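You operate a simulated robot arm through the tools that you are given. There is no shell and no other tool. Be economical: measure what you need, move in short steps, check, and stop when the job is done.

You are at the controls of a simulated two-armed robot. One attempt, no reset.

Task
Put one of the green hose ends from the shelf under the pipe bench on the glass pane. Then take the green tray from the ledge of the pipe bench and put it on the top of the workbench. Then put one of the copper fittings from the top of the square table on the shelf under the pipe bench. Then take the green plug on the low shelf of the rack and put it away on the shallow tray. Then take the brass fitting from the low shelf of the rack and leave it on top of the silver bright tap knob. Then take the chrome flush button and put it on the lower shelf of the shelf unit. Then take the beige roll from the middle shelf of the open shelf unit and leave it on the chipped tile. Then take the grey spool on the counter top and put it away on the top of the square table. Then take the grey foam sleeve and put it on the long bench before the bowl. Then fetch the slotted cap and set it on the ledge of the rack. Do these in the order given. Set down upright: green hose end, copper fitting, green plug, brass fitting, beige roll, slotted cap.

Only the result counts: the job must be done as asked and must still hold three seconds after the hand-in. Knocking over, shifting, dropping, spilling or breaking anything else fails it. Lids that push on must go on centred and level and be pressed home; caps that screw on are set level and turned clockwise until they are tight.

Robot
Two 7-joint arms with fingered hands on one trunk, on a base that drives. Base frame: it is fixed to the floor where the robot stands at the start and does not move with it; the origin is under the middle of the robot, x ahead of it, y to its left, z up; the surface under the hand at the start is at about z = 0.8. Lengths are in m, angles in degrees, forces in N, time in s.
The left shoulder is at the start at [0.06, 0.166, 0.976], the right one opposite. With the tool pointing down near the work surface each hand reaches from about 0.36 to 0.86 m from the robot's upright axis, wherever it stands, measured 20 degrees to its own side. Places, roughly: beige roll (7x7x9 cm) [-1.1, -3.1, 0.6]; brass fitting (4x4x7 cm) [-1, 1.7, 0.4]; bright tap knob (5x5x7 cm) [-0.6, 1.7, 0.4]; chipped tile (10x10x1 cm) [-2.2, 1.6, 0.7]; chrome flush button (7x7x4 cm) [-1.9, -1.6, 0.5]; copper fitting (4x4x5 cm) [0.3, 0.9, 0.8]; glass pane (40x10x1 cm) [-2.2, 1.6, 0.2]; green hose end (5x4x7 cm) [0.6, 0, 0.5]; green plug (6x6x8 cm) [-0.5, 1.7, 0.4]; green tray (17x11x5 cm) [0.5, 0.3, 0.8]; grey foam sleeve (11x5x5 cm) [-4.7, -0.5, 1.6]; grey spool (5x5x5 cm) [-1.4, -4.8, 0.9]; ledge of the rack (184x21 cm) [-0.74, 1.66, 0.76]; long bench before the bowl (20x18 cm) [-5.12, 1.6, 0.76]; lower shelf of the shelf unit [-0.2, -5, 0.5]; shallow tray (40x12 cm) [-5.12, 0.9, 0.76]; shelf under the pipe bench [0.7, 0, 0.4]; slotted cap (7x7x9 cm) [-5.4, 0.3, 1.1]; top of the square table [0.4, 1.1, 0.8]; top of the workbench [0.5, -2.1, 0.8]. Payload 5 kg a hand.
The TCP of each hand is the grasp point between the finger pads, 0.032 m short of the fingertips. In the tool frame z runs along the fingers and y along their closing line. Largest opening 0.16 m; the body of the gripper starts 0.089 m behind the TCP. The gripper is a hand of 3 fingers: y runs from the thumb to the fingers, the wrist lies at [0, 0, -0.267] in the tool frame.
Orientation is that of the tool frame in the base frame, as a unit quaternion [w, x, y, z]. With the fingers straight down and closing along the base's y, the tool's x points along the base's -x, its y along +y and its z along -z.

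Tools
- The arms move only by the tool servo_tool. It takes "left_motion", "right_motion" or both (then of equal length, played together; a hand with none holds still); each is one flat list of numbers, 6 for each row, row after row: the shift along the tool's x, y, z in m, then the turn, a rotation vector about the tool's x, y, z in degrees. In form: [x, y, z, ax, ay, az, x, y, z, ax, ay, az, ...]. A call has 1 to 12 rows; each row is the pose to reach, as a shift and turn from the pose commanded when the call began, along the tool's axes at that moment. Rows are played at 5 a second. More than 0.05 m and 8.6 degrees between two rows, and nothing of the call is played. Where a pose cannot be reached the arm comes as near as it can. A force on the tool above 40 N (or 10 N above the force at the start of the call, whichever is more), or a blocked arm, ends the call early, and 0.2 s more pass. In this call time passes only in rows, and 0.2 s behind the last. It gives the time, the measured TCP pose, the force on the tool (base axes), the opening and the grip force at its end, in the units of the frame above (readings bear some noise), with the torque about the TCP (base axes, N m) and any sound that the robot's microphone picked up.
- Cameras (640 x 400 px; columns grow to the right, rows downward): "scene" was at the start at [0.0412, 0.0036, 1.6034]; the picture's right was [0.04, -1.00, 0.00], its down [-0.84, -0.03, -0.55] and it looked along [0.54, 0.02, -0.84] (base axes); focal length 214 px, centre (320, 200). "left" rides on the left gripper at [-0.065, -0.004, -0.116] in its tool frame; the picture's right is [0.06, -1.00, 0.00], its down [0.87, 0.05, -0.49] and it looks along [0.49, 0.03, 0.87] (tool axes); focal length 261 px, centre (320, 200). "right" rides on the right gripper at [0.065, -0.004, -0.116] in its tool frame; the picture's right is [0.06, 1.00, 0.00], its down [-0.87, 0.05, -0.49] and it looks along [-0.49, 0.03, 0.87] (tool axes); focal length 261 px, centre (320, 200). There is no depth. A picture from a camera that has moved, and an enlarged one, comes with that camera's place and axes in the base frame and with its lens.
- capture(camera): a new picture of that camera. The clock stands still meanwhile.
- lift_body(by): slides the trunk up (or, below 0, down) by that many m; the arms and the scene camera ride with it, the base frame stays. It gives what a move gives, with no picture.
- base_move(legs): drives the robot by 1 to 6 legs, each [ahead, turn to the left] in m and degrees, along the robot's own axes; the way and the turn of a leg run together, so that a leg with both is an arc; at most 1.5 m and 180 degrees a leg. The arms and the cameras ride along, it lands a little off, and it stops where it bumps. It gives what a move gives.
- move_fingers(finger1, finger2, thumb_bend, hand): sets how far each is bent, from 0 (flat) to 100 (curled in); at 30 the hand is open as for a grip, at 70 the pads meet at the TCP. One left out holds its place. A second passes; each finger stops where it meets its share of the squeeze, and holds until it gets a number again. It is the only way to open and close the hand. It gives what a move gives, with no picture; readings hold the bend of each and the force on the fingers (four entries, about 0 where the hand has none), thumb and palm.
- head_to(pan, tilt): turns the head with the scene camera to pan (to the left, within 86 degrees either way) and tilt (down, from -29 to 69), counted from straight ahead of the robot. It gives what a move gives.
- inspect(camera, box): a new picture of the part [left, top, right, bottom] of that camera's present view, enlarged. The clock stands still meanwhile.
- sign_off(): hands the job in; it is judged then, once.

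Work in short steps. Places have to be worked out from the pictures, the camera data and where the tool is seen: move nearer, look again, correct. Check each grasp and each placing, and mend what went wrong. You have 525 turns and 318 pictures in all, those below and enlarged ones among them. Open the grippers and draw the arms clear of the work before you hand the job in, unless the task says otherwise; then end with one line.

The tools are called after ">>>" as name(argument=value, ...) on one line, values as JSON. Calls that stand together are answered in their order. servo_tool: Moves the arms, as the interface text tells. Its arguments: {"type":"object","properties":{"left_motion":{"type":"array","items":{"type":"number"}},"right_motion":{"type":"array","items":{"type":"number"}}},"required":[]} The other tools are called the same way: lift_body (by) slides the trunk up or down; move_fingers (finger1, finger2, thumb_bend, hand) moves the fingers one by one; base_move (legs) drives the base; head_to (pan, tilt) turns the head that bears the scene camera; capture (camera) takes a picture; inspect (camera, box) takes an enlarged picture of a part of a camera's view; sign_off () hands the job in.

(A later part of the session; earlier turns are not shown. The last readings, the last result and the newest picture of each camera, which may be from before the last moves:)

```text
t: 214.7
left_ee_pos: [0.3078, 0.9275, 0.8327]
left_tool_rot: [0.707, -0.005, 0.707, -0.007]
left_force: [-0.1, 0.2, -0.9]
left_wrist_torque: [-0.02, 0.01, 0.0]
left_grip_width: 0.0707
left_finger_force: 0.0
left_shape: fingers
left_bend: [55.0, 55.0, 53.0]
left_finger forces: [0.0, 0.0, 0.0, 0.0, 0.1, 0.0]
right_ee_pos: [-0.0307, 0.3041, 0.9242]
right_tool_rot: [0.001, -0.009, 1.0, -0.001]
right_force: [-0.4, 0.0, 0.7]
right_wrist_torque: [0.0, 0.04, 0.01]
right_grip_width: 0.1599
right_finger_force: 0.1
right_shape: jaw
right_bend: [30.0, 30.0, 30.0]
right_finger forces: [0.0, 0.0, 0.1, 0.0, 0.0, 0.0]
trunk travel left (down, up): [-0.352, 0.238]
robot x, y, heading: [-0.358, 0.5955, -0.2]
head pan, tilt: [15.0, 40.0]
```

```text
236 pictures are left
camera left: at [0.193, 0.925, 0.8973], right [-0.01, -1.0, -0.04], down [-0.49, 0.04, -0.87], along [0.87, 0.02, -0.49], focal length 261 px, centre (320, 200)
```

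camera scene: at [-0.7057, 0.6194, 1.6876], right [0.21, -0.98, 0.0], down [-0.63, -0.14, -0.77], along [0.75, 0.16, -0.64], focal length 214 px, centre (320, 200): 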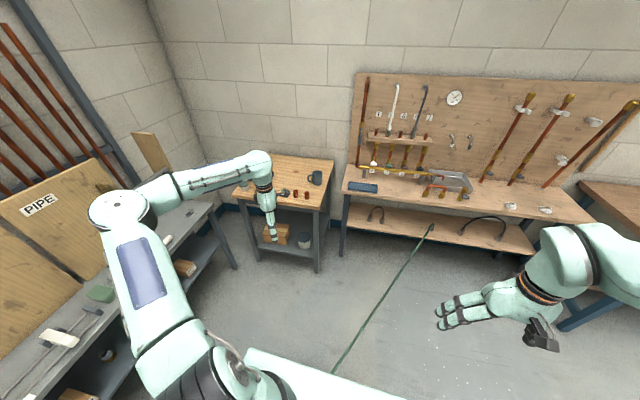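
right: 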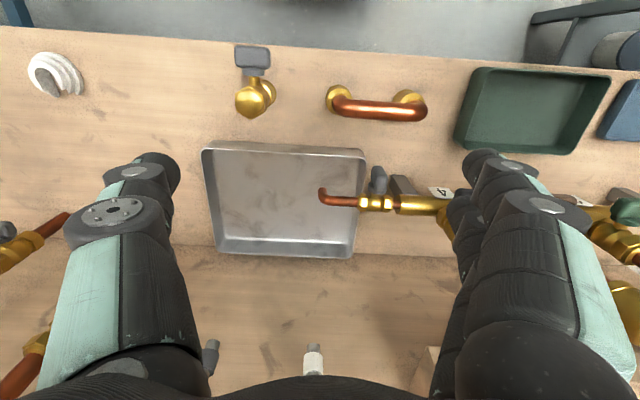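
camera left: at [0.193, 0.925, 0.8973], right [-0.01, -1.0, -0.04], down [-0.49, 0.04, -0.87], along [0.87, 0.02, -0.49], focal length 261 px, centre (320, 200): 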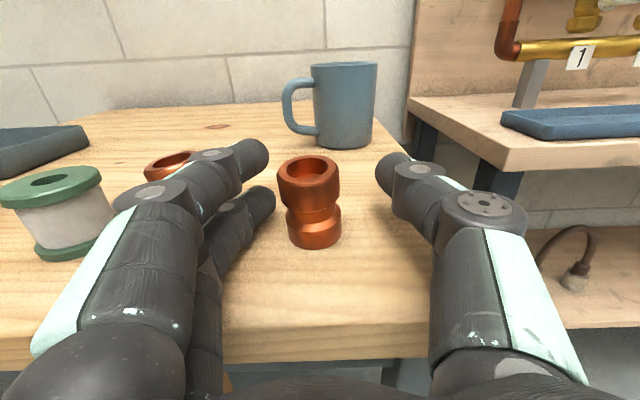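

Object centred enough; close.

>>> move_fingers(hand="left", finger1=73, finger2=73, thumb_bend=73)

>>> capture(camera="left")

```text
t: 215.7
left_ee_pos: [0.307, 0.9277, 0.8306]
left_tool_rot: [0.707, -0.004, 0.707, -0.008]
left_force: [0.2, 0.6, 0.1]
left_wrist_torque: [-0.02, -0.03, 0.03]
left_grip_width: 0.0055
left_finger_force: 0.0
left_shape: fingers
left_bend: [73.0, 73.0, 72.0]
left_finger forces: [0.0, 0.0, 0.1, 0.0, 0.1, 0.1]
right_ee_pos: [-0.0306, 0.3037, 0.9244]
right_tool_rot: [0.0, -0.008, 1.0, 0.0]
right_force: [-0.4, 0.2, -0.2]
right_wrist_torque: [0.0, 0.02, -0.01]
right_grip_width: 0.1599
right_finger_force: 0.0
right_shape: jaw
right_bend: [30.0, 30.0, 30.0]
right_finger forces: [0.0, 0.1, 0.0, 0.0, 0.0, 0.1]
trunk travel left (down, up): [-0.352, 0.238]
robot x, y, heading: [-0.3641, 0.5973, 0.1]
head pan, tilt: [15.0, 40.0]
```

```text
235 pictures are left
camera left: at [0.1932, 0.9249, 0.8972], right [-0.01, -1.0, -0.04], down [-0.49, 0.04, -0.87], along [0.87, 0.01, -0.49], focal length 261 px, centre (320, 200)
```

left: 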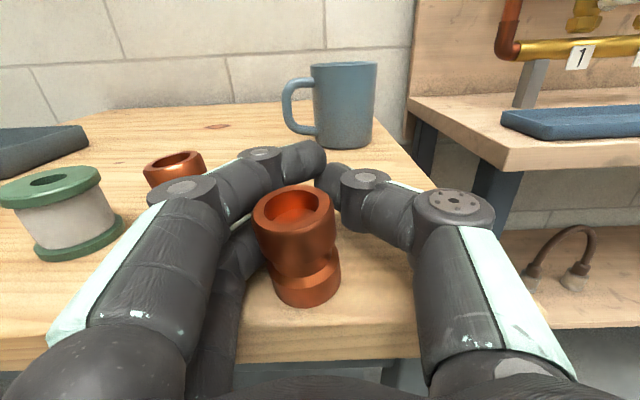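

The smooth fitting slides toward the palm. I'll use an enclosing grip: slide it caged 4 cm right (away from its neighbour), advance so the palm nears it, then curl the fingers.

>>> servo_tool(left_motion=[0, -0.02, 0, 0, 0, 0, 0, -0.04, 0, 0, 0, 0, 0, -0.04, 0.02, 0, 0, 0, 0, -0.04, 0.035, 0, 0, 0])

>>> capture(camera="left")

```text
t: 216.7
left_ee_pos: [0.3422, 0.8869, 0.8316]
left_tool_rot: [0.707, -0.003, 0.707, -0.01]
left_force: [1.1, -0.5, 0.4]
left_wrist_torque: [-0.02, -0.01, 0.0]
left_grip_width: 0.0053
left_finger_force: 0.1
left_shape: fingers
left_bend: [73.0, 73.0, 72.0]
left_finger forces: [0.0, 0.1, 0.0, 0.0, 0.0, 0.1]
right_ee_pos: [-0.0299, 0.3048, 0.9246]
right_tool_rot: [0.0, -0.008, 1.0, 0.001]
right_force: [0.3, -0.1, -0.5]
right_wrist_torque: [-0.01, 0.03, 0.01]
right_grip_width: 0.16
right_finger_force: 0.1
right_shape: jaw
right_bend: [30.0, 30.0, 30.0]
right_finger forces: [0.1, 0.0, 0.1, 0.0, 0.1, 0.0]
trunk travel left (down, up): [-0.352, 0.238]
robot x, y, heading: [-0.3608, 0.6006, -0.0]
head pan, tilt: [15.0, 40.0]
```

```text
234 pictures are left
camera left: at [0.2277, 0.8833, 0.8968], right [-0.01, -1.0, -0.04], down [-0.49, 0.04, -0.87], along [0.87, 0.01, -0.49], focal length 261 px, centre (320, 200)
```

left: 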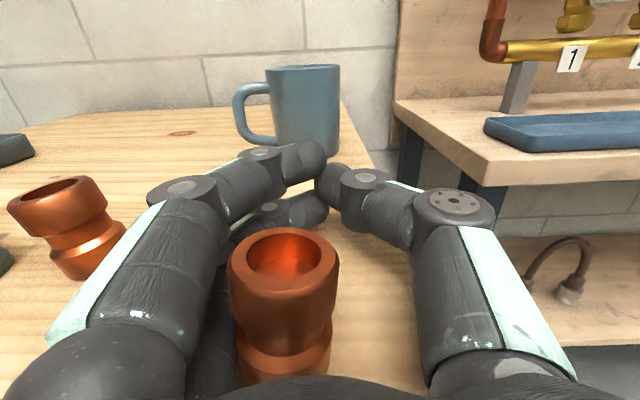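

The fitting is now near the palm. Curl the fingers in.

>>> move_fingers(hand="left", finger1=92, finger2=92, thumb_bend=92)

>>> capture(camera="left")

```text
t: 217.7
left_ee_pos: [0.3425, 0.8857, 0.8312]
left_tool_rot: [0.707, -0.002, 0.707, -0.01]
left_force: [0.9, 0.0, -0.5]
left_wrist_torque: [-0.01, 0.05, 0.0]
left_grip_width: 0.0017
left_finger_force: 0.0
left_shape: fingers
left_bend: [83.0, 83.0, 84.0]
left_finger forces: [0.0, 0.0, 0.0, 0.0, 0.0, 0.0]
right_ee_pos: [-0.0301, 0.3053, 0.9234]
right_tool_rot: [0.0, -0.008, 1.0, 0.001]
right_force: [0.7, 0.2, -0.1]
right_wrist_torque: [0.0, 0.0, 0.01]
right_grip_width: 0.16
right_finger_force: 0.0
right_shape: jaw
right_bend: [30.0, 30.0, 30.0]
right_finger forces: [0.1, 0.0, 0.1, 0.0, 0.1, 0.0]
trunk travel left (down, up): [-0.352, 0.238]
robot x, y, heading: [-0.3639, 0.6016, 0.0]
head pan, tilt: [15.0, 40.0]
```

```text
233 pictures are left
camera left: at [0.2276, 0.8836, 0.8967], right [-0.01, -1.0, -0.04], down [-0.49, 0.04, -0.87], along [0.87, 0.01, -0.49], focal length 261 px, centre (320, 200)
```

left: 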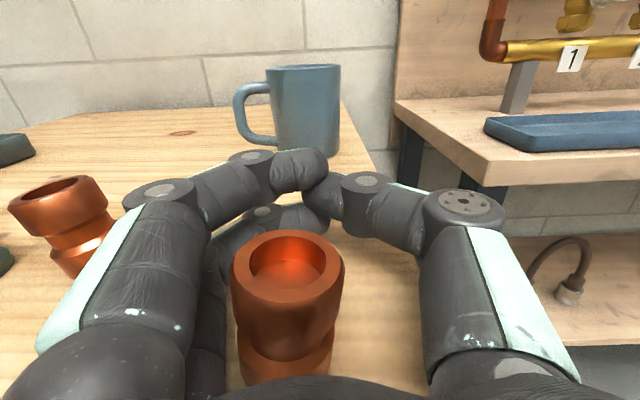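

Enclosing doesn't work for such a small part. Better: pitch the hand 45° so the fingers grip the waist diagonally. Open and back out first.

>>> move_fingers(hand="left", finger1=50, finger2=50, thumb_bend=50)

>>> servo_tool(left_motion=[0, 0.01, -0.04, 0, 0, 0, 0, 0.01, -0.08, 0, 0, 0, 0, 0.01, -0.11, 0, 0, 0])

>>> capture(camera="left")

```text
t: 218.7
left_ee_pos: [0.3433, 0.8868, 0.8309]
left_tool_rot: [0.707, -0.003, 0.707, -0.009]
left_force: [0.2, -0.3, 0.2]
left_wrist_torque: [-0.01, -0.03, 0.03]
left_grip_width: 0.0866
left_finger_force: 0.2
left_shape: fingers
left_bend: [50.0, 50.0, 50.0]
left_finger forces: [0.0, 0.0, 0.0, 0.1, 0.0, 0.0]
right_ee_pos: [-0.0314, 0.3047, 0.925]
right_tool_rot: [0.0, -0.007, 1.0, 0.0]
right_force: [0.9, 0.6, 0.5]
right_wrist_torque: [-0.02, 0.01, 0.01]
right_grip_width: 0.1602
right_finger_force: 0.0
right_shape: jaw
right_bend: [30.0, 30.0, 30.0]
right_finger forces: [0.1, 0.0, 0.1, 0.0, 0.1, 0.0]
trunk travel left (down, up): [-0.352, 0.238]
robot x, y, heading: [-0.3618, 0.6018, 0.0]
head pan, tilt: [15.0, 40.0]
```

```text
t: 219.5
left_ee_pos: [0.2306, 0.8974, 0.8333]
left_tool_rot: [0.707, -0.003, 0.708, -0.009]
left_force: [-0.2, -0.6, 0.5]
left_wrist_torque: [-0.01, -0.03, 0.02]
left_grip_width: 0.0863
left_finger_force: 0.0
left_shape: fingers
left_bend: [50.0, 50.0, 50.0]
left_finger forces: [0.0, 0.0, 0.0, 0.0, 0.0, 0.0]
right_ee_pos: [-0.0316, 0.3041, 0.9253]
right_tool_rot: [0.001, -0.008, 1.0, 0.0]
right_force: [-0.3, 0.6, 0.4]
right_wrist_torque: [-0.02, 0.02, 0.03]
right_grip_width: 0.1598
right_finger_force: 0.0
right_shape: jaw
right_bend: [30.0, 30.0, 30.0]
right_finger forces: [0.1, 0.0, 0.1, 0.0, 0.0, 0.1]
trunk travel left (down, up): [-0.352, 0.238]
robot x, y, heading: [-0.3614, 0.6007, -0.0]
head pan, tilt: [15.0, 40.0]
```

```text
232 pictures are left
camera left: at [0.1154, 0.8943, 0.8994], right [-0.01, -1.0, -0.04], down [-0.49, 0.04, -0.87], along [0.87, 0.02, -0.49], focal length 261 px, centre (320, 200)
```

left: 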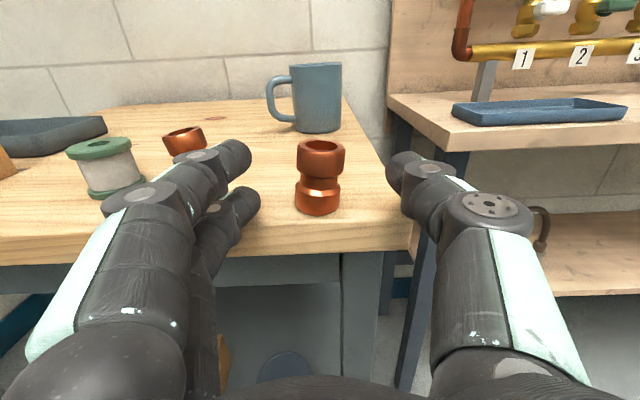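

B stands at ≈ (0.288, 0.90), now clear of its neighbour. The finger pads slope strongly, so the fingertips themselves should meet the object's centre: set TCP ~2.8 cm short of it.

>>> servo_tool(left_motion=[0, 0.001, 0.015, 0, 0, 0, 0.002, 0.002, 0.03, 0, 0, 0])

>>> move_fingers(hand="left", finger1=62, finger2=62, thumb_bend=62)

>>> capture(camera="left")

```text
t: 220.1
left_ee_pos: [0.2607, 0.8997, 0.8303]
left_tool_rot: [0.707, -0.004, 0.707, -0.009]
left_force: [-0.2, -0.3, -0.9]
left_wrist_torque: [-0.02, -0.03, -0.01]
left_grip_width: 0.0865
left_finger_force: 0.0
left_shape: fingers
left_bend: [50.0, 50.0, 50.0]
left_finger forces: [0.1, 0.0, 0.1, 0.0, 0.0, 0.0]
right_ee_pos: [-0.0307, 0.3039, 0.9237]
right_tool_rot: [0.0, -0.007, 1.0, 0.0]
right_force: [0.6, -0.3, -0.5]
right_wrist_torque: [0.04, 0.02, 0.04]
right_grip_width: 0.16
right_finger_force: 0.0
right_shape: jaw
right_bend: [30.0, 30.0, 30.0]
right_finger forces: [0.0, 0.1, 0.0, 0.0, 0.1, 0.0]
trunk travel left (down, up): [-0.352, 0.238]
robot x, y, heading: [-0.3627, 0.6008, -0.3]
head pan, tilt: [15.0, 40.0]
```

```text
t: 221.1
left_ee_pos: [0.2614, 0.9002, 0.8312]
left_tool_rot: [0.707, -0.004, 0.707, -0.008]
left_force: [-0.8, -0.4, -0.3]
left_wrist_torque: [0.01, 0.01, -0.02]
left_grip_width: 0.0404
left_finger_force: 0.1
left_shape: fingers
left_bend: [62.0, 62.0, 62.0]
left_finger forces: [0.1, 0.0, 0.0, 0.1, 0.0, 0.1]
right_ee_pos: [-0.0297, 0.3054, 0.9236]
right_tool_rot: [0.0, -0.008, 1.0, 0.0]
right_force: [0.3, -0.1, 0.2]
right_wrist_torque: [-0.01, 0.02, 0.01]
right_grip_width: 0.16
right_finger_force: 0.1
right_shape: jaw
right_bend: [30.0, 30.0, 30.0]
right_finger forces: [0.0, 0.1, 0.0, 0.0, 0.1, 0.1]
trunk travel left (down, up): [-0.352, 0.238]
robot x, y, heading: [-0.363, 0.5996, 0.2]
head pan, tilt: [15.0, 40.0]
```

```text
231 pictures are left
camera left: at [0.1462, 0.8975, 0.896], right [-0.01, -1.0, -0.04], down [-0.49, 0.04, -0.87], along [0.87, 0.01, -0.49], focal length 261 px, centre (320, 200)
```

left: 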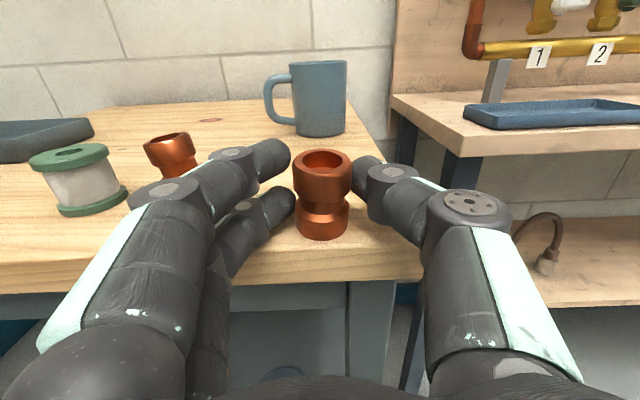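

Tips flank the fitting at its centre. Squeeze.

>>> move_fingers(hand="left", finger1=72, finger2=72, thumb_bend=72)

>>> capture(camera="left")

```text
t: 222.1
left_ee_pos: [0.2603, 0.8994, 0.8316]
left_tool_rot: [0.707, -0.003, 0.707, -0.01]
left_force: [-0.6, -0.2, 0.6]
left_wrist_torque: [0.03, -0.02, -0.04]
left_grip_width: 0.0318
left_finger_force: 16.9
left_shape: fingers
left_bend: [68.0, 68.0, 67.0]
left_finger forces: [8.0, 8.9, 0.1, 0.1, 16.4, 0.0]
right_ee_pos: [-0.0299, 0.3047, 0.9246]
right_tool_rot: [0.0, -0.008, 1.0, 0.0]
right_force: [-0.7, -0.2, 0.8]
right_wrist_torque: [0.0, 0.01, 0.01]
right_grip_width: 0.1598
right_finger_force: 0.0
right_shape: jaw
right_bend: [30.0, 30.0, 30.0]
right_finger forces: [0.0, 0.0, 0.1, 0.2, 0.1, 0.0]
trunk travel left (down, up): [-0.352, 0.238]
robot x, y, heading: [-0.3609, 0.599, 0.1]
head pan, tilt: [15.0, 40.0]
```

```text
230 pictures are left
camera left: at [0.1462, 0.8975, 0.896], right [-0.01, -1.0, -0.04], down [-0.49, 0.04, -0.87], along [0.87, 0.01, -0.49], focal length 261 px, centre (320, 200)
```

left: 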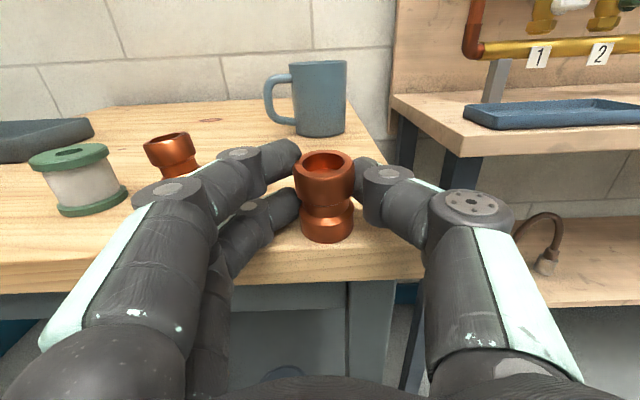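

Solid grip (17 N). Lift 6 cm and back away.

>>> lift_body(by=0.06)

>>> base_move(legs=[[-0.35, 0]])

>>> capture(camera="left")

```text
t: 223.1
left_ee_pos: [0.2609, 0.9014, 0.8901]
left_tool_rot: [0.707, -0.004, 0.708, -0.008]
left_force: [0.5, 0.4, -1.2]
left_wrist_torque: [0.04, 0.02, -0.02]
left_grip_width: 0.0317
left_finger_force: 17.2
left_shape: fingers
left_bend: [68.0, 68.0, 67.0]
left_finger forces: [8.0, 8.9, 0.1, 0.1, 16.5, 0.0]
right_ee_pos: [-0.0306, 0.3044, 0.9837]
right_tool_rot: [-0.001, -0.007, 1.0, 0.0]
right_force: [0.0, -0.5, -0.9]
right_wrist_torque: [0.01, 0.01, 0.0]
right_grip_width: 0.1601
right_finger_force: 0.0
right_shape: jaw
right_bend: [30.0, 30.0, 30.0]
right_finger forces: [0.0, 0.0, 0.1, 0.1, 0.1, 0.1]
trunk travel left (down, up): [-0.412, 0.178]
robot x, y, heading: [-0.36, 0.6015, 0.0]
head pan, tilt: [15.0, 40.0]
```

```text
t: 225.4
left_ee_pos: [-0.1018, 0.9044, 0.8913]
left_tool_rot: [0.707, -0.006, 0.707, -0.005]
left_force: [-0.3, -1.2, -1.3]
left_wrist_torque: [0.01, 0.02, 0.01]
left_grip_width: 0.0316
left_finger_force: 16.9
left_shape: fingers
left_bend: [68.0, 68.0, 67.0]
left_finger forces: [8.0, 8.9, 0.1, 0.0, 16.5, 0.1]
right_ee_pos: [-0.3874, 0.3058, 0.9845]
right_tool_rot: [0.001, -0.011, 1.0, 0.0]
right_force: [-0.4, -0.7, 0.1]
right_wrist_torque: [-0.02, -0.02, 0.02]
right_grip_width: 0.1598
right_finger_force: 0.1
right_shape: jaw
right_bend: [30.0, 30.0, 30.0]
right_finger forces: [0.0, 0.0, 0.0, 0.1, 0.0, 0.0]
trunk travel left (down, up): [-0.412, 0.178]
robot x, y, heading: [-0.7212, 0.5971, 0.4]
head pan, tilt: [15.0, 40.0]
```

```text
229 pictures are left
camera left: at [-0.2159, 0.9003, 0.9562], right [0.0, -1.0, -0.04], down [-0.49, 0.04, -0.87], along [0.87, 0.02, -0.49], focal length 261 px, centre (320, 200)
```

left: 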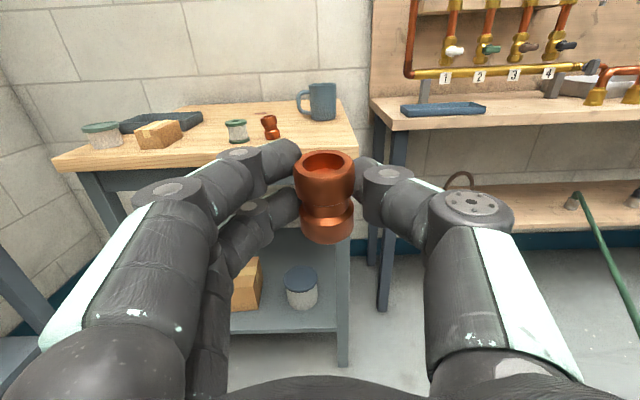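

Fitting A on the table looks tilted; zoom in.

>>> inspect(camera="left", box=[220, 100, 300, 150])

```text
8.00 times, centred on (260, 125) of left
camera zoom: at [-0.2159, 0.9003, 0.9562], right [0.0, -1.0, -0.04], down [-0.49, 0.04, -0.87], along [0.87, 0.02, -0.49], focal length 2085 px, centre (800, 800)
```

zoom: 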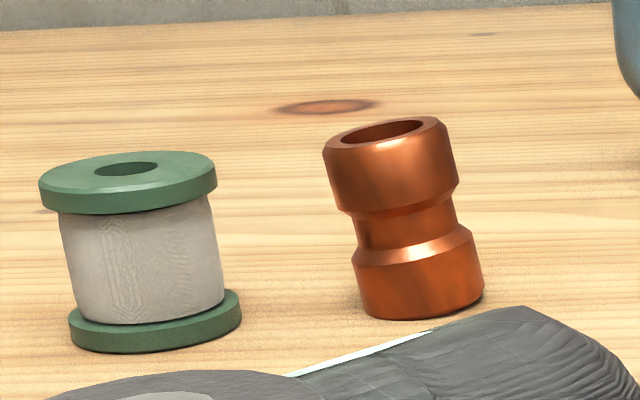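

Just perspective — it stands. Drive to the pipe bench: turn −70°, 0.78 m, turn +70°, then lower the trunk.

>>> base_move(legs=[[0, -70], [0.78, 0], [0, 70]])

>>> lift_body(by=-0.385)

>>> capture(camera="left")

```text
t: 235.9
left_ee_pos: [0.1713, 0.178, 0.8898]
left_tool_rot: [0.707, -0.011, 0.707, -0.001]
left_force: [1.0, -0.5, 0.3]
left_wrist_torque: [-0.01, -0.01, -0.02]
left_grip_width: 0.0316
left_finger_force: 16.1
left_shape: fingers
left_bend: [68.0, 68.0, 67.0]
left_finger forces: [7.7, 8.8, 0.1, 0.1, 16.8, 0.1]
right_ee_pos: [-0.1082, -0.4239, 0.9856]
right_tool_rot: [0.002, -0.018, 1.0, 0.0]
right_force: [0.0, 0.3, 0.0]
right_wrist_torque: [0.03, 0.02, -0.03]
right_grip_width: 0.16
right_finger_force: 0.1
right_shape: jaw
right_bend: [30.0, 30.0, 30.0]
right_finger forces: [0.0, 0.0, 0.0, 0.0, 0.0, 0.0]
trunk travel left (down, up): [-0.412, 0.178]
robot x, y, heading: [-0.4443, -0.1362, 1.2]
head pan, tilt: [15.0, 40.0]
```

```text
t: 239.6
left_ee_pos: [0.1709, 0.1776, 0.5056]
left_tool_rot: [0.707, -0.011, 0.707, -0.001]
left_force: [0.5, 0.2, -0.1]
left_wrist_torque: [0.0, -0.02, 0.01]
left_grip_width: 0.0317
left_finger_force: 16.6
left_shape: fingers
left_bend: [68.0, 68.0, 67.0]
left_finger forces: [7.8, 8.8, 0.0, 0.0, 16.7, 0.1]
right_ee_pos: [-0.1071, -0.4257, 0.5996]
right_tool_rot: [0.001, -0.019, 1.0, -0.001]
right_force: [0.5, -0.9, -0.2]
right_wrist_torque: [0.0, -0.01, 0.0]
right_grip_width: 0.1598
right_finger_force: 0.1
right_shape: jaw
right_bend: [30.0, 30.0, 30.0]
right_finger forces: [0.0, 0.1, 0.0, 0.1, 0.0, 0.1]
trunk travel left (down, up): [-0.027, 0.563]
robot x, y, heading: [-0.4432, -0.1382, 1.3]
head pan, tilt: [15.0, 40.0]
```

```text
227 pictures are left
camera left: at [0.0567, 0.1726, 0.5711], right [0.01, -1.0, -0.04], down [-0.49, 0.03, -0.87], along [0.87, 0.03, -0.49], focal length 261 px, centre (320, 200)
```

left: 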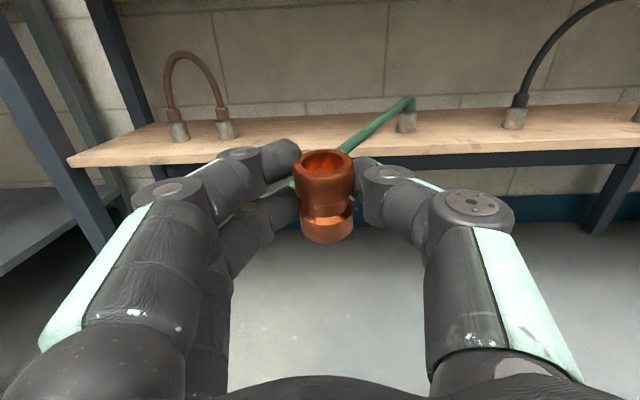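

Clear space ahead. Drive in 0.35 m.

>>> base_move(legs=[[0.36, -1.2]])

>>> capture(camera="left")

```text
t: 241.9
left_ee_pos: [0.5352, 0.1783, 0.5062]
left_tool_rot: [0.707, -0.008, 0.707, -0.004]
left_force: [0.1, -0.7, -0.1]
left_wrist_torque: [0.03, 0.0, 0.0]
left_grip_width: 0.0318
left_finger_force: 16.4
left_shape: fingers
left_bend: [68.0, 68.0, 67.0]
left_finger forces: [7.8, 8.8, 0.0, 0.1, 16.7, 0.0]
right_ee_pos: [0.2519, -0.4211, 0.5986]
right_tool_rot: [0.002, -0.015, 1.0, 0.0]
right_force: [0.5, -0.5, -0.1]
right_wrist_torque: [0.01, 0.02, 0.01]
right_grip_width: 0.1601
right_finger_force: 0.0
right_shape: jaw
right_bend: [30.0, 30.0, 30.0]
right_finger forces: [0.0, 0.0, 0.1, 0.1, 0.0, 0.0]
trunk travel left (down, up): [-0.027, 0.563]
robot x, y, heading: [-0.0807, -0.1261, 1.0]
head pan, tilt: [15.0, 40.0]
```

```text
226 pictures are left
camera left: at [0.4203, 0.1742, 0.571], right [0.0, -1.0, -0.04], down [-0.49, 0.04, -0.87], along [0.87, 0.03, -0.49], focal length 261 px, centre (320, 200)
```

left: 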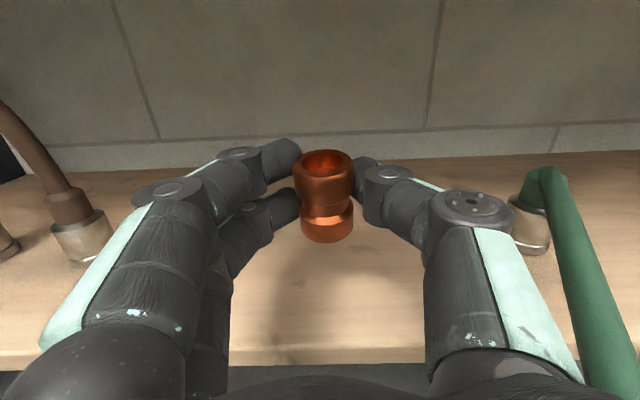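

Lower the trunk 2.6 cm, then the arm until contact.

>>> lift_body(by=-0.026)

>>> servo_tool(left_motion=[0.005, 0, 0, 0, 0, 0, 0.01, 0, 0, 0, 0, 0, 0.013, 0, 0, 0, 0, 0])

>>> capture(camera="left")

```text
t: 242.7
left_ee_pos: [0.5352, 0.1794, 0.479]
left_tool_rot: [0.707, -0.008, 0.707, -0.006]
left_force: [-0.5, 0.2, -1.0]
left_wrist_torque: [0.01, 0.01, -0.01]
left_grip_width: 0.0316
left_finger_force: 17.0
left_shape: fingers
left_bend: [68.0, 68.0, 67.0]
left_finger forces: [7.7, 8.8, 0.0, 0.0, 16.7, 0.0]
right_ee_pos: [0.2522, -0.42, 0.5729]
right_tool_rot: [0.001, -0.015, 1.0, 0.001]
right_force: [0.4, -0.4, 0.6]
right_wrist_torque: [0.03, 0.01, 0.02]
right_grip_width: 0.1599
right_finger_force: 0.0
right_shape: jaw
right_bend: [30.0, 30.0, 30.0]
right_finger forces: [0.0, 0.1, 0.0, 0.0, 0.0, 0.0]
trunk travel left (down, up): [-0.001, 0.589]
robot x, y, heading: [-0.0846, -0.1294, 0.7]
head pan, tilt: [15.0, 40.0]
```

```text
t: 243.5
left_ee_pos: [0.5343, 0.1784, 0.4667]
left_tool_rot: [0.707, -0.007, 0.707, -0.005]
left_force: [0.2, -0.5, -0.9]
left_wrist_torque: [-0.03, 0.01, 0.02]
left_grip_width: 0.0319
left_finger_force: 17.6
left_shape: fingers
left_bend: [68.0, 68.0, 67.0]
left_finger forces: [7.8, 8.8, 0.1, 0.0, 16.7, 0.0]
right_ee_pos: [0.2512, -0.4211, 0.5744]
right_tool_rot: [0.0, -0.014, 1.0, 0.0]
right_force: [0.3, 0.0, 0.9]
right_wrist_torque: [0.02, -0.04, 0.01]
right_grip_width: 0.1597
right_finger_force: 0.1
right_shape: jaw
right_bend: [30.0, 30.0, 30.0]
right_finger forces: [0.0, 0.0, 0.0, 0.1, 0.0, 0.0]
trunk travel left (down, up): [-0.001, 0.589]
robot x, y, heading: [-0.0844, -0.1315, 0.8]
head pan, tilt: [15.0, 40.0]
```

```text
225 pictures are left
camera left: at [0.4204, 0.1742, 0.5323], right [0.0, -1.0, -0.04], down [-0.49, 0.04, -0.87], along [0.87, 0.03, -0.49], focal length 261 px, centre (320, 200)
```

left: 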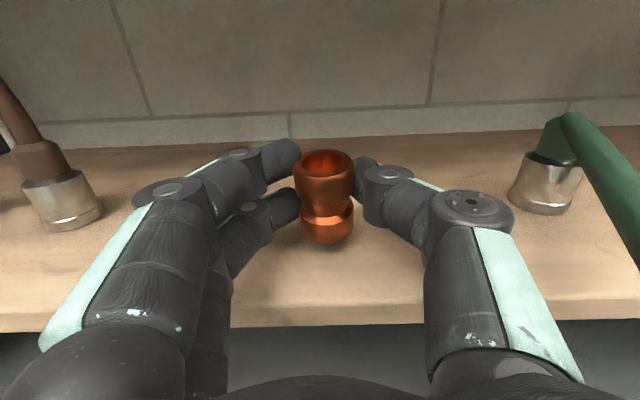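

No contact yet; continue down in millimetre steps.

>>> servo_tool(left_motion=[0.002, 0, 0, 0, 0, 0, 0.004, 0, 0, 0, 0, 0, 0.006, 0, 0, 0, 0, 0])

```text
t: 244.3
left_ee_pos: [0.535, 0.1787, 0.4599]
left_tool_rot: [0.707, -0.008, 0.707, -0.005]
left_force: [0.6, 0.5, -1.1]
left_wrist_torque: [0.0, 0.03, -0.04]
left_grip_width: 0.0313
left_finger_force: 16.4
left_shape: fingers
left_bend: [68.0, 68.0, 67.0]
left_finger forces: [7.8, 8.8, 0.0, 0.0, 16.7, 0.0]
right_ee_pos: [0.2508, -0.4214, 0.5732]
right_tool_rot: [0.001, -0.014, 1.0, 0.0]
right_force: [-0.3, -0.3, -0.4]
right_wrist_torque: [0.0, -0.02, 0.02]
right_grip_width: 0.1599
right_finger_force: 0.1
right_shape: jaw
right_bend: [30.0, 30.0, 30.0]
right_finger forces: [0.1, 0.0, 0.0, 0.0, 0.1, 0.0]
trunk travel left (down, up): [-0.001, 0.589]
robot x, y, heading: [-0.0849, -0.1319, 0.7]
head pan, tilt: [15.0, 40.0]
```

>>> servo_tool(left_motion=[0.002, 0, 0, 0, 0, 0, 0.004, 0, 0, 0, 0, 0, 0.006, 0, 0, 0, 0, 0])

>>> capture(camera="left")

```text
t: 245.1
left_ee_pos: [0.5353, 0.1764, 0.4544]
left_tool_rot: [0.707, -0.007, 0.707, -0.005]
left_force: [-0.6, 0.1, 0.0]
left_wrist_torque: [-0.03, 0.0, 0.03]
left_grip_width: 0.0315
left_finger_force: 17.0
left_shape: fingers
left_bend: [68.0, 68.0, 67.0]
left_finger forces: [7.8, 8.7, 0.1, 0.1, 16.6, 0.0]
right_ee_pos: [0.2514, -0.4201, 0.5739]
right_tool_rot: [0.001, -0.015, 1.0, 0.0]
right_force: [0.1, -0.2, 0.5]
right_wrist_torque: [0.0, 0.04, -0.02]
right_grip_width: 0.1599
right_finger_force: 0.0
right_shape: jaw
right_bend: [30.0, 30.0, 30.0]
right_finger forces: [0.0, 0.0, 0.0, 0.0, 0.0, 0.0]
trunk travel left (down, up): [-0.001, 0.589]
robot x, y, heading: [-0.0858, -0.1285, 0.6]
head pan, tilt: [15.0, 40.0]
```

```text
224 pictures are left
camera left: at [0.4207, 0.1732, 0.5199], right [0.0, -1.0, -0.04], down [-0.49, 0.04, -0.87], along [0.87, 0.03, -0.49], focal length 261 px, centre (320, 200)
```

left: 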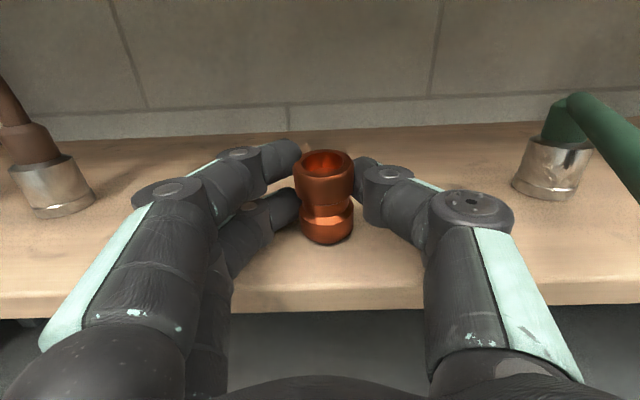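

Close to touching; a few more mm.

>>> servo_tool(left_motion=[0.0015, 0, 0, 0, 0, 0, 0.003, 0, 0, 0, 0, 0, 0.0045, 0, 0, 0, 0, 0])

```text
t: 245.9
left_ee_pos: [0.5348, 0.1795, 0.4503]
left_tool_rot: [0.707, -0.007, 0.708, -0.005]
left_force: [-0.4, 0.2, -1.2]
left_wrist_torque: [-0.01, 0.04, 0.0]
left_grip_width: 0.0316
left_finger_force: 16.4
left_shape: fingers
left_bend: [68.0, 68.0, 67.0]
left_finger forces: [7.9, 8.9, 0.0, 0.0, 16.7, 0.0]
right_ee_pos: [0.2514, -0.4213, 0.5737]
right_tool_rot: [0.001, -0.015, 1.0, 0.0]
right_force: [-0.3, -0.1, -0.1]
right_wrist_torque: [0.0, 0.01, 0.02]
right_grip_width: 0.1601
right_finger_force: 0.1
right_shape: jaw
right_bend: [30.0, 30.0, 30.0]
right_finger forces: [0.0, 0.0, 0.1, 0.1, 0.1, 0.0]
trunk travel left (down, up): [-0.001, 0.589]
robot x, y, heading: [-0.0839, -0.1322, 1.0]
head pan, tilt: [15.0, 40.0]
```

>>> servo_tool(left_motion=[0.0015, 0, 0, 0, 0, 0, 0.003, 0, 0, 0, 0, 0, 0.0045, 0, 0, 0, 0, 0, 0.006, 0, 0, 0, 0, 0])

>>> capture(camera="left")

```text
t: 246.9
left_ee_pos: [0.5337, 0.1772, 0.446]
left_tool_rot: [0.708, -0.006, 0.706, -0.005]
left_force: [2.5, 0.4, 15.3]
left_wrist_torque: [0.26, -0.15, -0.04]
left_grip_width: 0.0306
left_finger_force: 17.3
left_shape: fingers
left_bend: [69.0, 69.0, 67.0]
left_finger forces: [7.0, 13.0, 0.1, 0.0, 13.8, 0.1]
right_ee_pos: [0.2501, -0.4213, 0.5742]
right_tool_rot: [0.0, -0.015, 1.0, 0.0]
right_force: [0.1, 0.1, 0.2]
right_wrist_torque: [0.01, -0.01, -0.05]
right_grip_width: 0.1598
right_finger_force: 0.0
right_shape: jaw
right_bend: [30.0, 30.0, 30.0]
right_finger forces: [0.0, 0.0, 0.0, 0.0, 0.0, 0.0]
trunk travel left (down, up): [-0.001, 0.589]
robot x, y, heading: [-0.0848, -0.129, 0.9]
head pan, tilt: [15.0, 40.0]
```

```text
223 pictures are left
camera left: at [0.4194, 0.1741, 0.5111], right [0.0, -1.0, -0.05], down [-0.49, 0.04, -0.87], along [0.87, 0.03, -0.49], focal length 261 px, centre (320, 200)
```

left: 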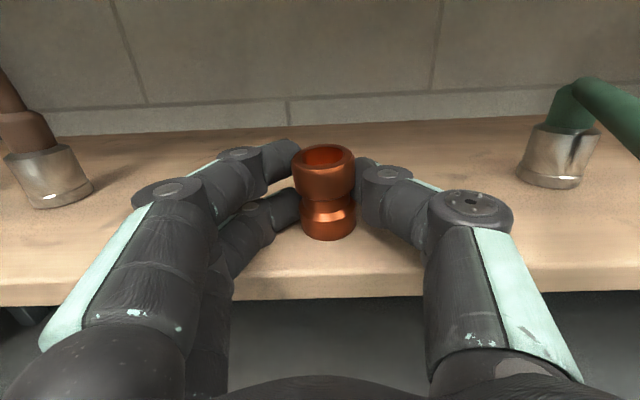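

Contact (15 N). Ease up 1 mm and open the fingers.

>>> servo_tool(left_motion=[-0.0015, 0, 0, 0, 0, 0])

>>> move_fingers(hand="left", finger1=55, finger2=55, thumb_bend=55)

>>> capture(camera="left")

```text
t: 247.3
left_ee_pos: [0.5342, 0.1777, 0.4463]
left_tool_rot: [0.707, -0.008, 0.707, -0.004]
left_force: [2.1, 1.4, 14.1]
left_wrist_torque: [0.23, -0.1, -0.04]
left_grip_width: 0.03
left_finger_force: 16.2
left_shape: fingers
left_bend: [69.0, 69.0, 67.0]
left_finger forces: [7.1, 12.4, 0.1, 0.0, 13.5, 0.1]
right_ee_pos: [0.2502, -0.4207, 0.5738]
right_tool_rot: [0.002, -0.014, 1.0, 0.0]
right_force: [-0.1, 0.1, -0.4]
right_wrist_torque: [0.01, 0.02, -0.02]
right_grip_width: 0.1598
right_finger_force: 0.0
right_shape: jaw
right_bend: [30.0, 30.0, 30.0]
right_finger forces: [0.0, 0.0, 0.0, 0.1, 0.0, 0.1]
trunk travel left (down, up): [-0.001, 0.589]
robot x, y, heading: [-0.0848, -0.1313, 0.7]
head pan, tilt: [15.0, 40.0]
```

```text
t: 248.3
left_ee_pos: [0.5345, 0.1773, 0.4455]
left_tool_rot: [0.707, -0.008, 0.707, -0.004]
left_force: [0.1, -6.4, 9.1]
left_wrist_torque: [0.26, 0.09, 0.07]
left_grip_width: 0.0667
left_finger_force: 4.7
left_shape: fingers
left_bend: [55.0, 57.0, 55.0]
left_finger forces: [0.0, 8.6, 0.0, 0.0, 0.0, 0.0]
right_ee_pos: [0.251, -0.421, 0.5729]
right_tool_rot: [0.001, -0.014, 1.0, 0.0]
right_force: [1.0, 0.0, 0.3]
right_wrist_torque: [0.01, 0.03, -0.02]
right_grip_width: 0.1598
right_finger_force: 0.1
right_shape: jaw
right_bend: [30.0, 30.0, 30.0]
right_finger forces: [0.1, 0.1, 0.0, 0.0, 0.1, 0.0]
trunk travel left (down, up): [-0.001, 0.589]
robot x, y, heading: [-0.0818, -0.1303, 0.8]
head pan, tilt: [15.0, 40.0]
```

```text
222 pictures are left
camera left: at [0.4199, 0.1736, 0.5112], right [0.0, -1.0, -0.04], down [-0.49, 0.04, -0.87], along [0.87, 0.03, -0.49], focal length 261 px, centre (320, 200)
```

left: 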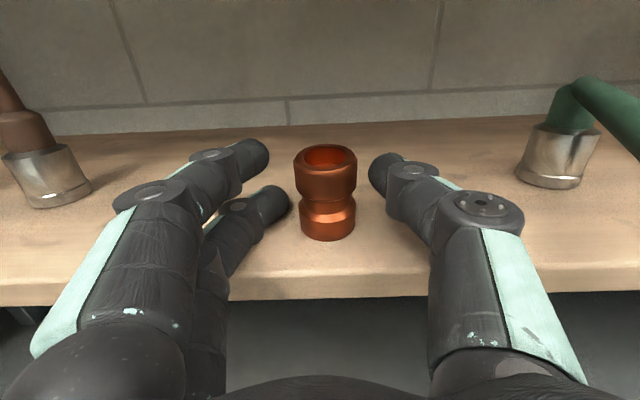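

The fitting stands on the shelf. Raise slightly and back out.

>>> servo_tool(left_motion=[-0.01, 0, 0, 0, 0, 0])

>>> base_move(legs=[[-0.4, 0]])

>>> inspect(camera="left", box=[100, 50, 500, 250])

```text
t: 248.7
left_ee_pos: [0.5348, 0.1797, 0.4557]
left_tool_rot: [0.706, -0.009, 0.708, -0.004]
left_force: [0.5, -0.1, -0.2]
left_wrist_torque: [0.0, 0.02, 0.01]
left_grip_width: 0.0663
left_finger_force: 0.1
left_shape: fingers
left_bend: [55.0, 55.0, 55.0]
left_finger forces: [0.1, 0.1, 0.0, 0.1, 0.0, 0.0]
right_ee_pos: [0.2517, -0.4204, 0.5734]
right_tool_rot: [0.001, -0.016, 1.0, -0.001]
right_force: [-0.8, 0.2, -0.8]
right_wrist_torque: [-0.02, 0.01, 0.02]
right_grip_width: 0.1598
right_finger_force: 0.1
right_shape: jaw
right_bend: [30.0, 30.0, 30.0]
right_finger forces: [0.0, 0.0, 0.0, 0.1, 0.0, 0.0]
trunk travel left (down, up): [-0.001, 0.589]
robot x, y, heading: [-0.083, -0.1318, 0.8]
head pan, tilt: [15.0, 40.0]
```

```text
t: 251.2
left_ee_pos: [0.1336, 0.176, 0.4561]
left_tool_rot: [0.707, -0.011, 0.707, -0.002]
left_force: [0.5, -0.4, 0.0]
left_wrist_torque: [-0.01, 0.0, -0.02]
left_grip_width: 0.0667
left_finger_force: 0.1
left_shape: fingers
left_bend: [55.0, 55.0, 55.0]
left_finger forces: [0.0, 0.0, 0.0, 0.0, 0.1, 0.0]
right_ee_pos: [-0.1458, -0.4253, 0.5745]
right_tool_rot: [0.001, -0.017, 1.0, 0.0]
right_force: [-0.4, 1.1, -0.9]
right_wrist_torque: [0.02, 0.03, 0.01]
right_grip_width: 0.1598
right_finger_force: 0.1
right_shape: jaw
right_bend: [30.0, 30.0, 30.0]
right_finger forces: [0.0, 0.0, 0.0, 0.0, 0.0, 0.0]
trunk travel left (down, up): [-0.001, 0.589]
robot x, y, heading: [-0.4844, -0.1345, 1.2]
head pan, tilt: [15.0, 40.0]
```

```text
1.60 times, centred on (300, 150) of left
camera zoom: at [0.0188, 0.1708, 0.5214], right [0.01, -1.0, -0.04], down [-0.49, 0.03, -0.87], along [0.87, 0.03, -0.49], focal length 417 px, centre (352, 280)
```

zoom: 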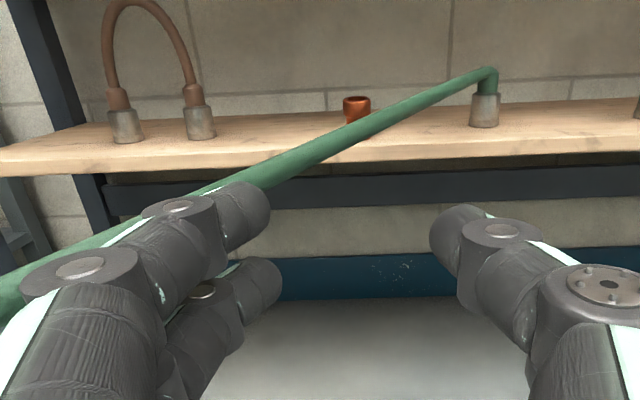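

Job 3 done. Next: green plug on the rack's low shelf. Turn left to face the rack and approach for a view.

>>> base_move(legs=[[0, 89], [0.45, 0]])

>>> head_to(pan=0, tilt=30)

>>> capture(camera="scene")

>>> capture(camera="left")

```text
t: 257.7
left_ee_pos: [-0.7235, 0.9514, 0.4557]
left_tool_rot: [0.52, -0.488, 0.512, 0.479]
left_force: [0.4, -0.3, -0.1]
left_wrist_torque: [0.05, -0.01, 0.0]
left_grip_width: 0.0664
left_finger_force: 0.1
left_shape: fingers
left_bend: [55.0, 55.0, 55.0]
left_finger forces: [0.1, 0.1, 0.0, 0.0, 0.1, 0.0]
right_ee_pos: [-0.1459, 0.6276, 0.5737]
right_tool_rot: [0.0, -0.693, 0.721, 0.001]
right_force: [0.0, -0.5, -0.2]
right_wrist_torque: [-0.01, 0.0, -0.01]
right_grip_width: 0.1597
right_finger_force: 0.0
right_shape: jaw
right_bend: [30.0, 30.0, 30.0]
right_finger forces: [0.0, 0.0, 0.0, 0.0, 0.0, 0.0]
trunk travel left (down, up): [-0.001, 0.589]
robot x, y, heading: [-0.4594, 0.3153, 86.7]
head pan, tilt: [15.0, 40.0]
```

```text
t: 258.4
left_ee_pos: [-0.7246, 0.9513, 0.4559]
left_tool_rot: [0.519, -0.489, 0.512, 0.479]
left_force: [-0.2, 0.2, 0.3]
left_wrist_torque: [0.0, 0.01, -0.02]
left_grip_width: 0.0663
left_finger_force: 0.1
left_shape: fingers
left_bend: [55.0, 55.0, 55.0]
left_finger forces: [0.0, 0.0, 0.1, 0.0, 0.0, 0.0]
right_ee_pos: [-0.1445, 0.6302, 0.573]
right_tool_rot: [0.001, -0.693, 0.721, 0.001]
right_force: [0.7, 0.3, -0.2]
right_wrist_torque: [-0.04, 0.02, 0.01]
right_grip_width: 0.1597
right_finger_force: 0.1
right_shape: jaw
right_bend: [30.0, 30.0, 30.0]
right_finger forces: [0.0, 0.1, 0.0, 0.0, 0.1, 0.0]
trunk travel left (down, up): [-0.001, 0.589]
robot x, y, heading: [-0.4592, 0.3165, 86.5]
head pan, tilt: [0.0, 30.0]
```

```text
220 pictures are left
camera scene: at [-0.4539, 0.3754, 1.1178], right [1.0, -0.06, 0.0], down [-0.03, -0.5, -0.87], along [0.05, 0.86, -0.5], focal length 214 px, centre (320, 200)
```

scene: 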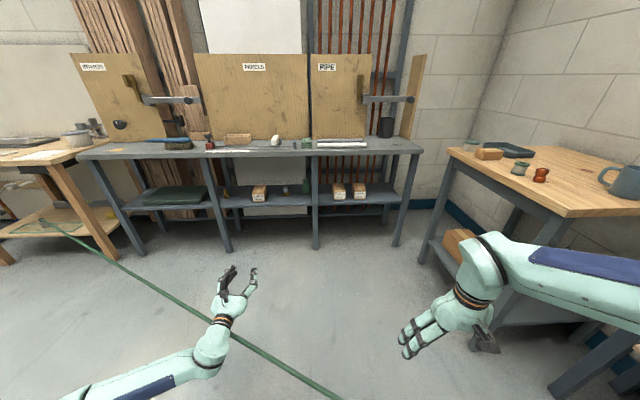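

```text
219 pictures are left
camera left: at [-0.7271, 0.8359, 0.5214], right [1.0, -0.06, -0.04], down [-0.07, -0.49, -0.87], along [0.03, 0.87, -0.49], focal length 261 px, centre (320, 200)
```

left: 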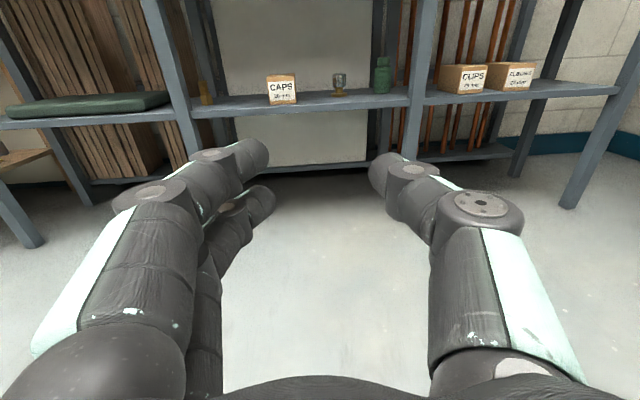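

>>> inspect(camera="left", box=[180, 40, 440, 130])

>>> inspect(camera="scene", box=[200, 120, 360, 220])

```text
2.46 times, centred on (310, 85) of left
camera zoom: at [-0.7271, 0.8359, 0.5214], right [1.0, -0.06, -0.04], down [-0.07, -0.49, -0.87], along [0.03, 0.87, -0.49], focal length 642 px, centre (345, 483)
```

zoom: 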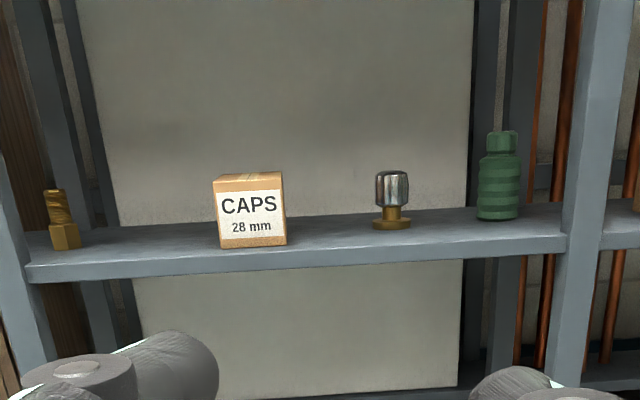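

```text
4.00 times, centred on (280, 170) of scene
camera zoom: at [-0.4539, 0.3754, 1.1178], right [1.0, -0.06, 0.0], down [-0.03, -0.5, -0.87], along [0.05, 0.86, -0.5], focal length 858 px, centre (480, 320)
```

zoom: 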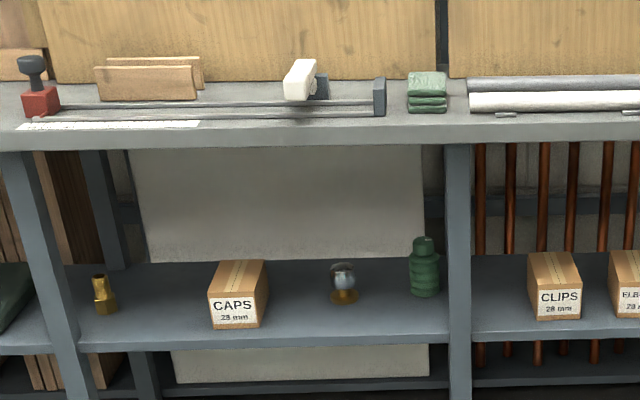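

Plug ≈ (−0.48, 1.70), shelf z≈0.405; a front post stands just right of it (x≈−0.44), the tap knob 14 cm to the left. I'll approach at heading ~70°.

>>> base_move(legs=[[0, 11.7], [0.4, 0], [0, -28]])

>>> move_fingers(hand="left", finger1=48, finger2=48, thumb_bend=48)

>>> capture(camera="left")

```text
t: 263.1
left_ee_pos: [-0.597, 1.3925, 0.4566]
left_tool_rot: [0.582, -0.411, 0.576, 0.401]
left_force: [0.6, -1.9, 0.9]
left_wrist_torque: [-0.01, -0.02, -0.02]
left_grip_width: 0.0667
left_finger_force: 0.0
left_shape: fingers
left_bend: [55.0, 55.0, 55.0]
left_finger forces: [0.0, 0.0, 0.0, 0.0, 0.0, 0.0]
right_ee_pos: [-0.1308, 0.9223, 0.5736]
right_tool_rot: [0.0, -0.585, 0.811, 0.001]
right_force: [0.1, -0.4, 0.2]
right_wrist_torque: [-0.01, 0.0, -0.01]
right_grip_width: 0.1601
right_finger_force: 0.0
right_shape: jaw
right_bend: [30.0, 30.0, 30.0]
right_finger forces: [0.0, 0.0, 0.0, 0.1, 0.1, 0.1]
trunk travel left (down, up): [-0.001, 0.589]
robot x, y, heading: [-0.5172, 0.704, 70.5]
head pan, tilt: [0.0, 30.0]
```

```text
t: 264.1
left_ee_pos: [-0.5953, 1.3922, 0.4569]
left_tool_rot: [0.581, -0.412, 0.575, 0.402]
left_force: [0.3, -0.1, -0.2]
left_wrist_torque: [-0.02, 0.0, 0.0]
left_grip_width: 0.0947
left_finger_force: 0.0
left_shape: fingers
left_bend: [48.0, 48.0, 48.0]
left_finger forces: [0.0, 0.0, 0.1, 0.1, 0.0, 0.1]
right_ee_pos: [-0.1288, 0.9211, 0.5742]
right_tool_rot: [0.0, -0.585, 0.811, 0.001]
right_force: [-1.3, 0.7, 0.2]
right_wrist_torque: [0.0, -0.02, 0.02]
right_grip_width: 0.1596
right_finger_force: 0.0
right_shape: jaw
right_bend: [30.0, 30.0, 30.0]
right_finger forces: [0.0, 0.0, 0.0, 0.0, 0.0, 0.0]
trunk travel left (down, up): [-0.001, 0.589]
robot x, y, heading: [-0.516, 0.7053, 70.7]
head pan, tilt: [0.0, 30.0]
```

```text
216 pictures are left
camera left: at [-0.6312, 1.2827, 0.5214], right [0.94, -0.34, -0.04], down [-0.2, -0.45, -0.87], along [0.27, 0.83, -0.49], focal length 261 px, centre (320, 200)
```

left: 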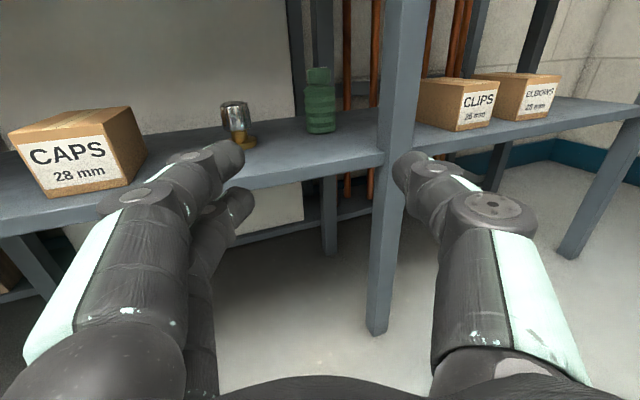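

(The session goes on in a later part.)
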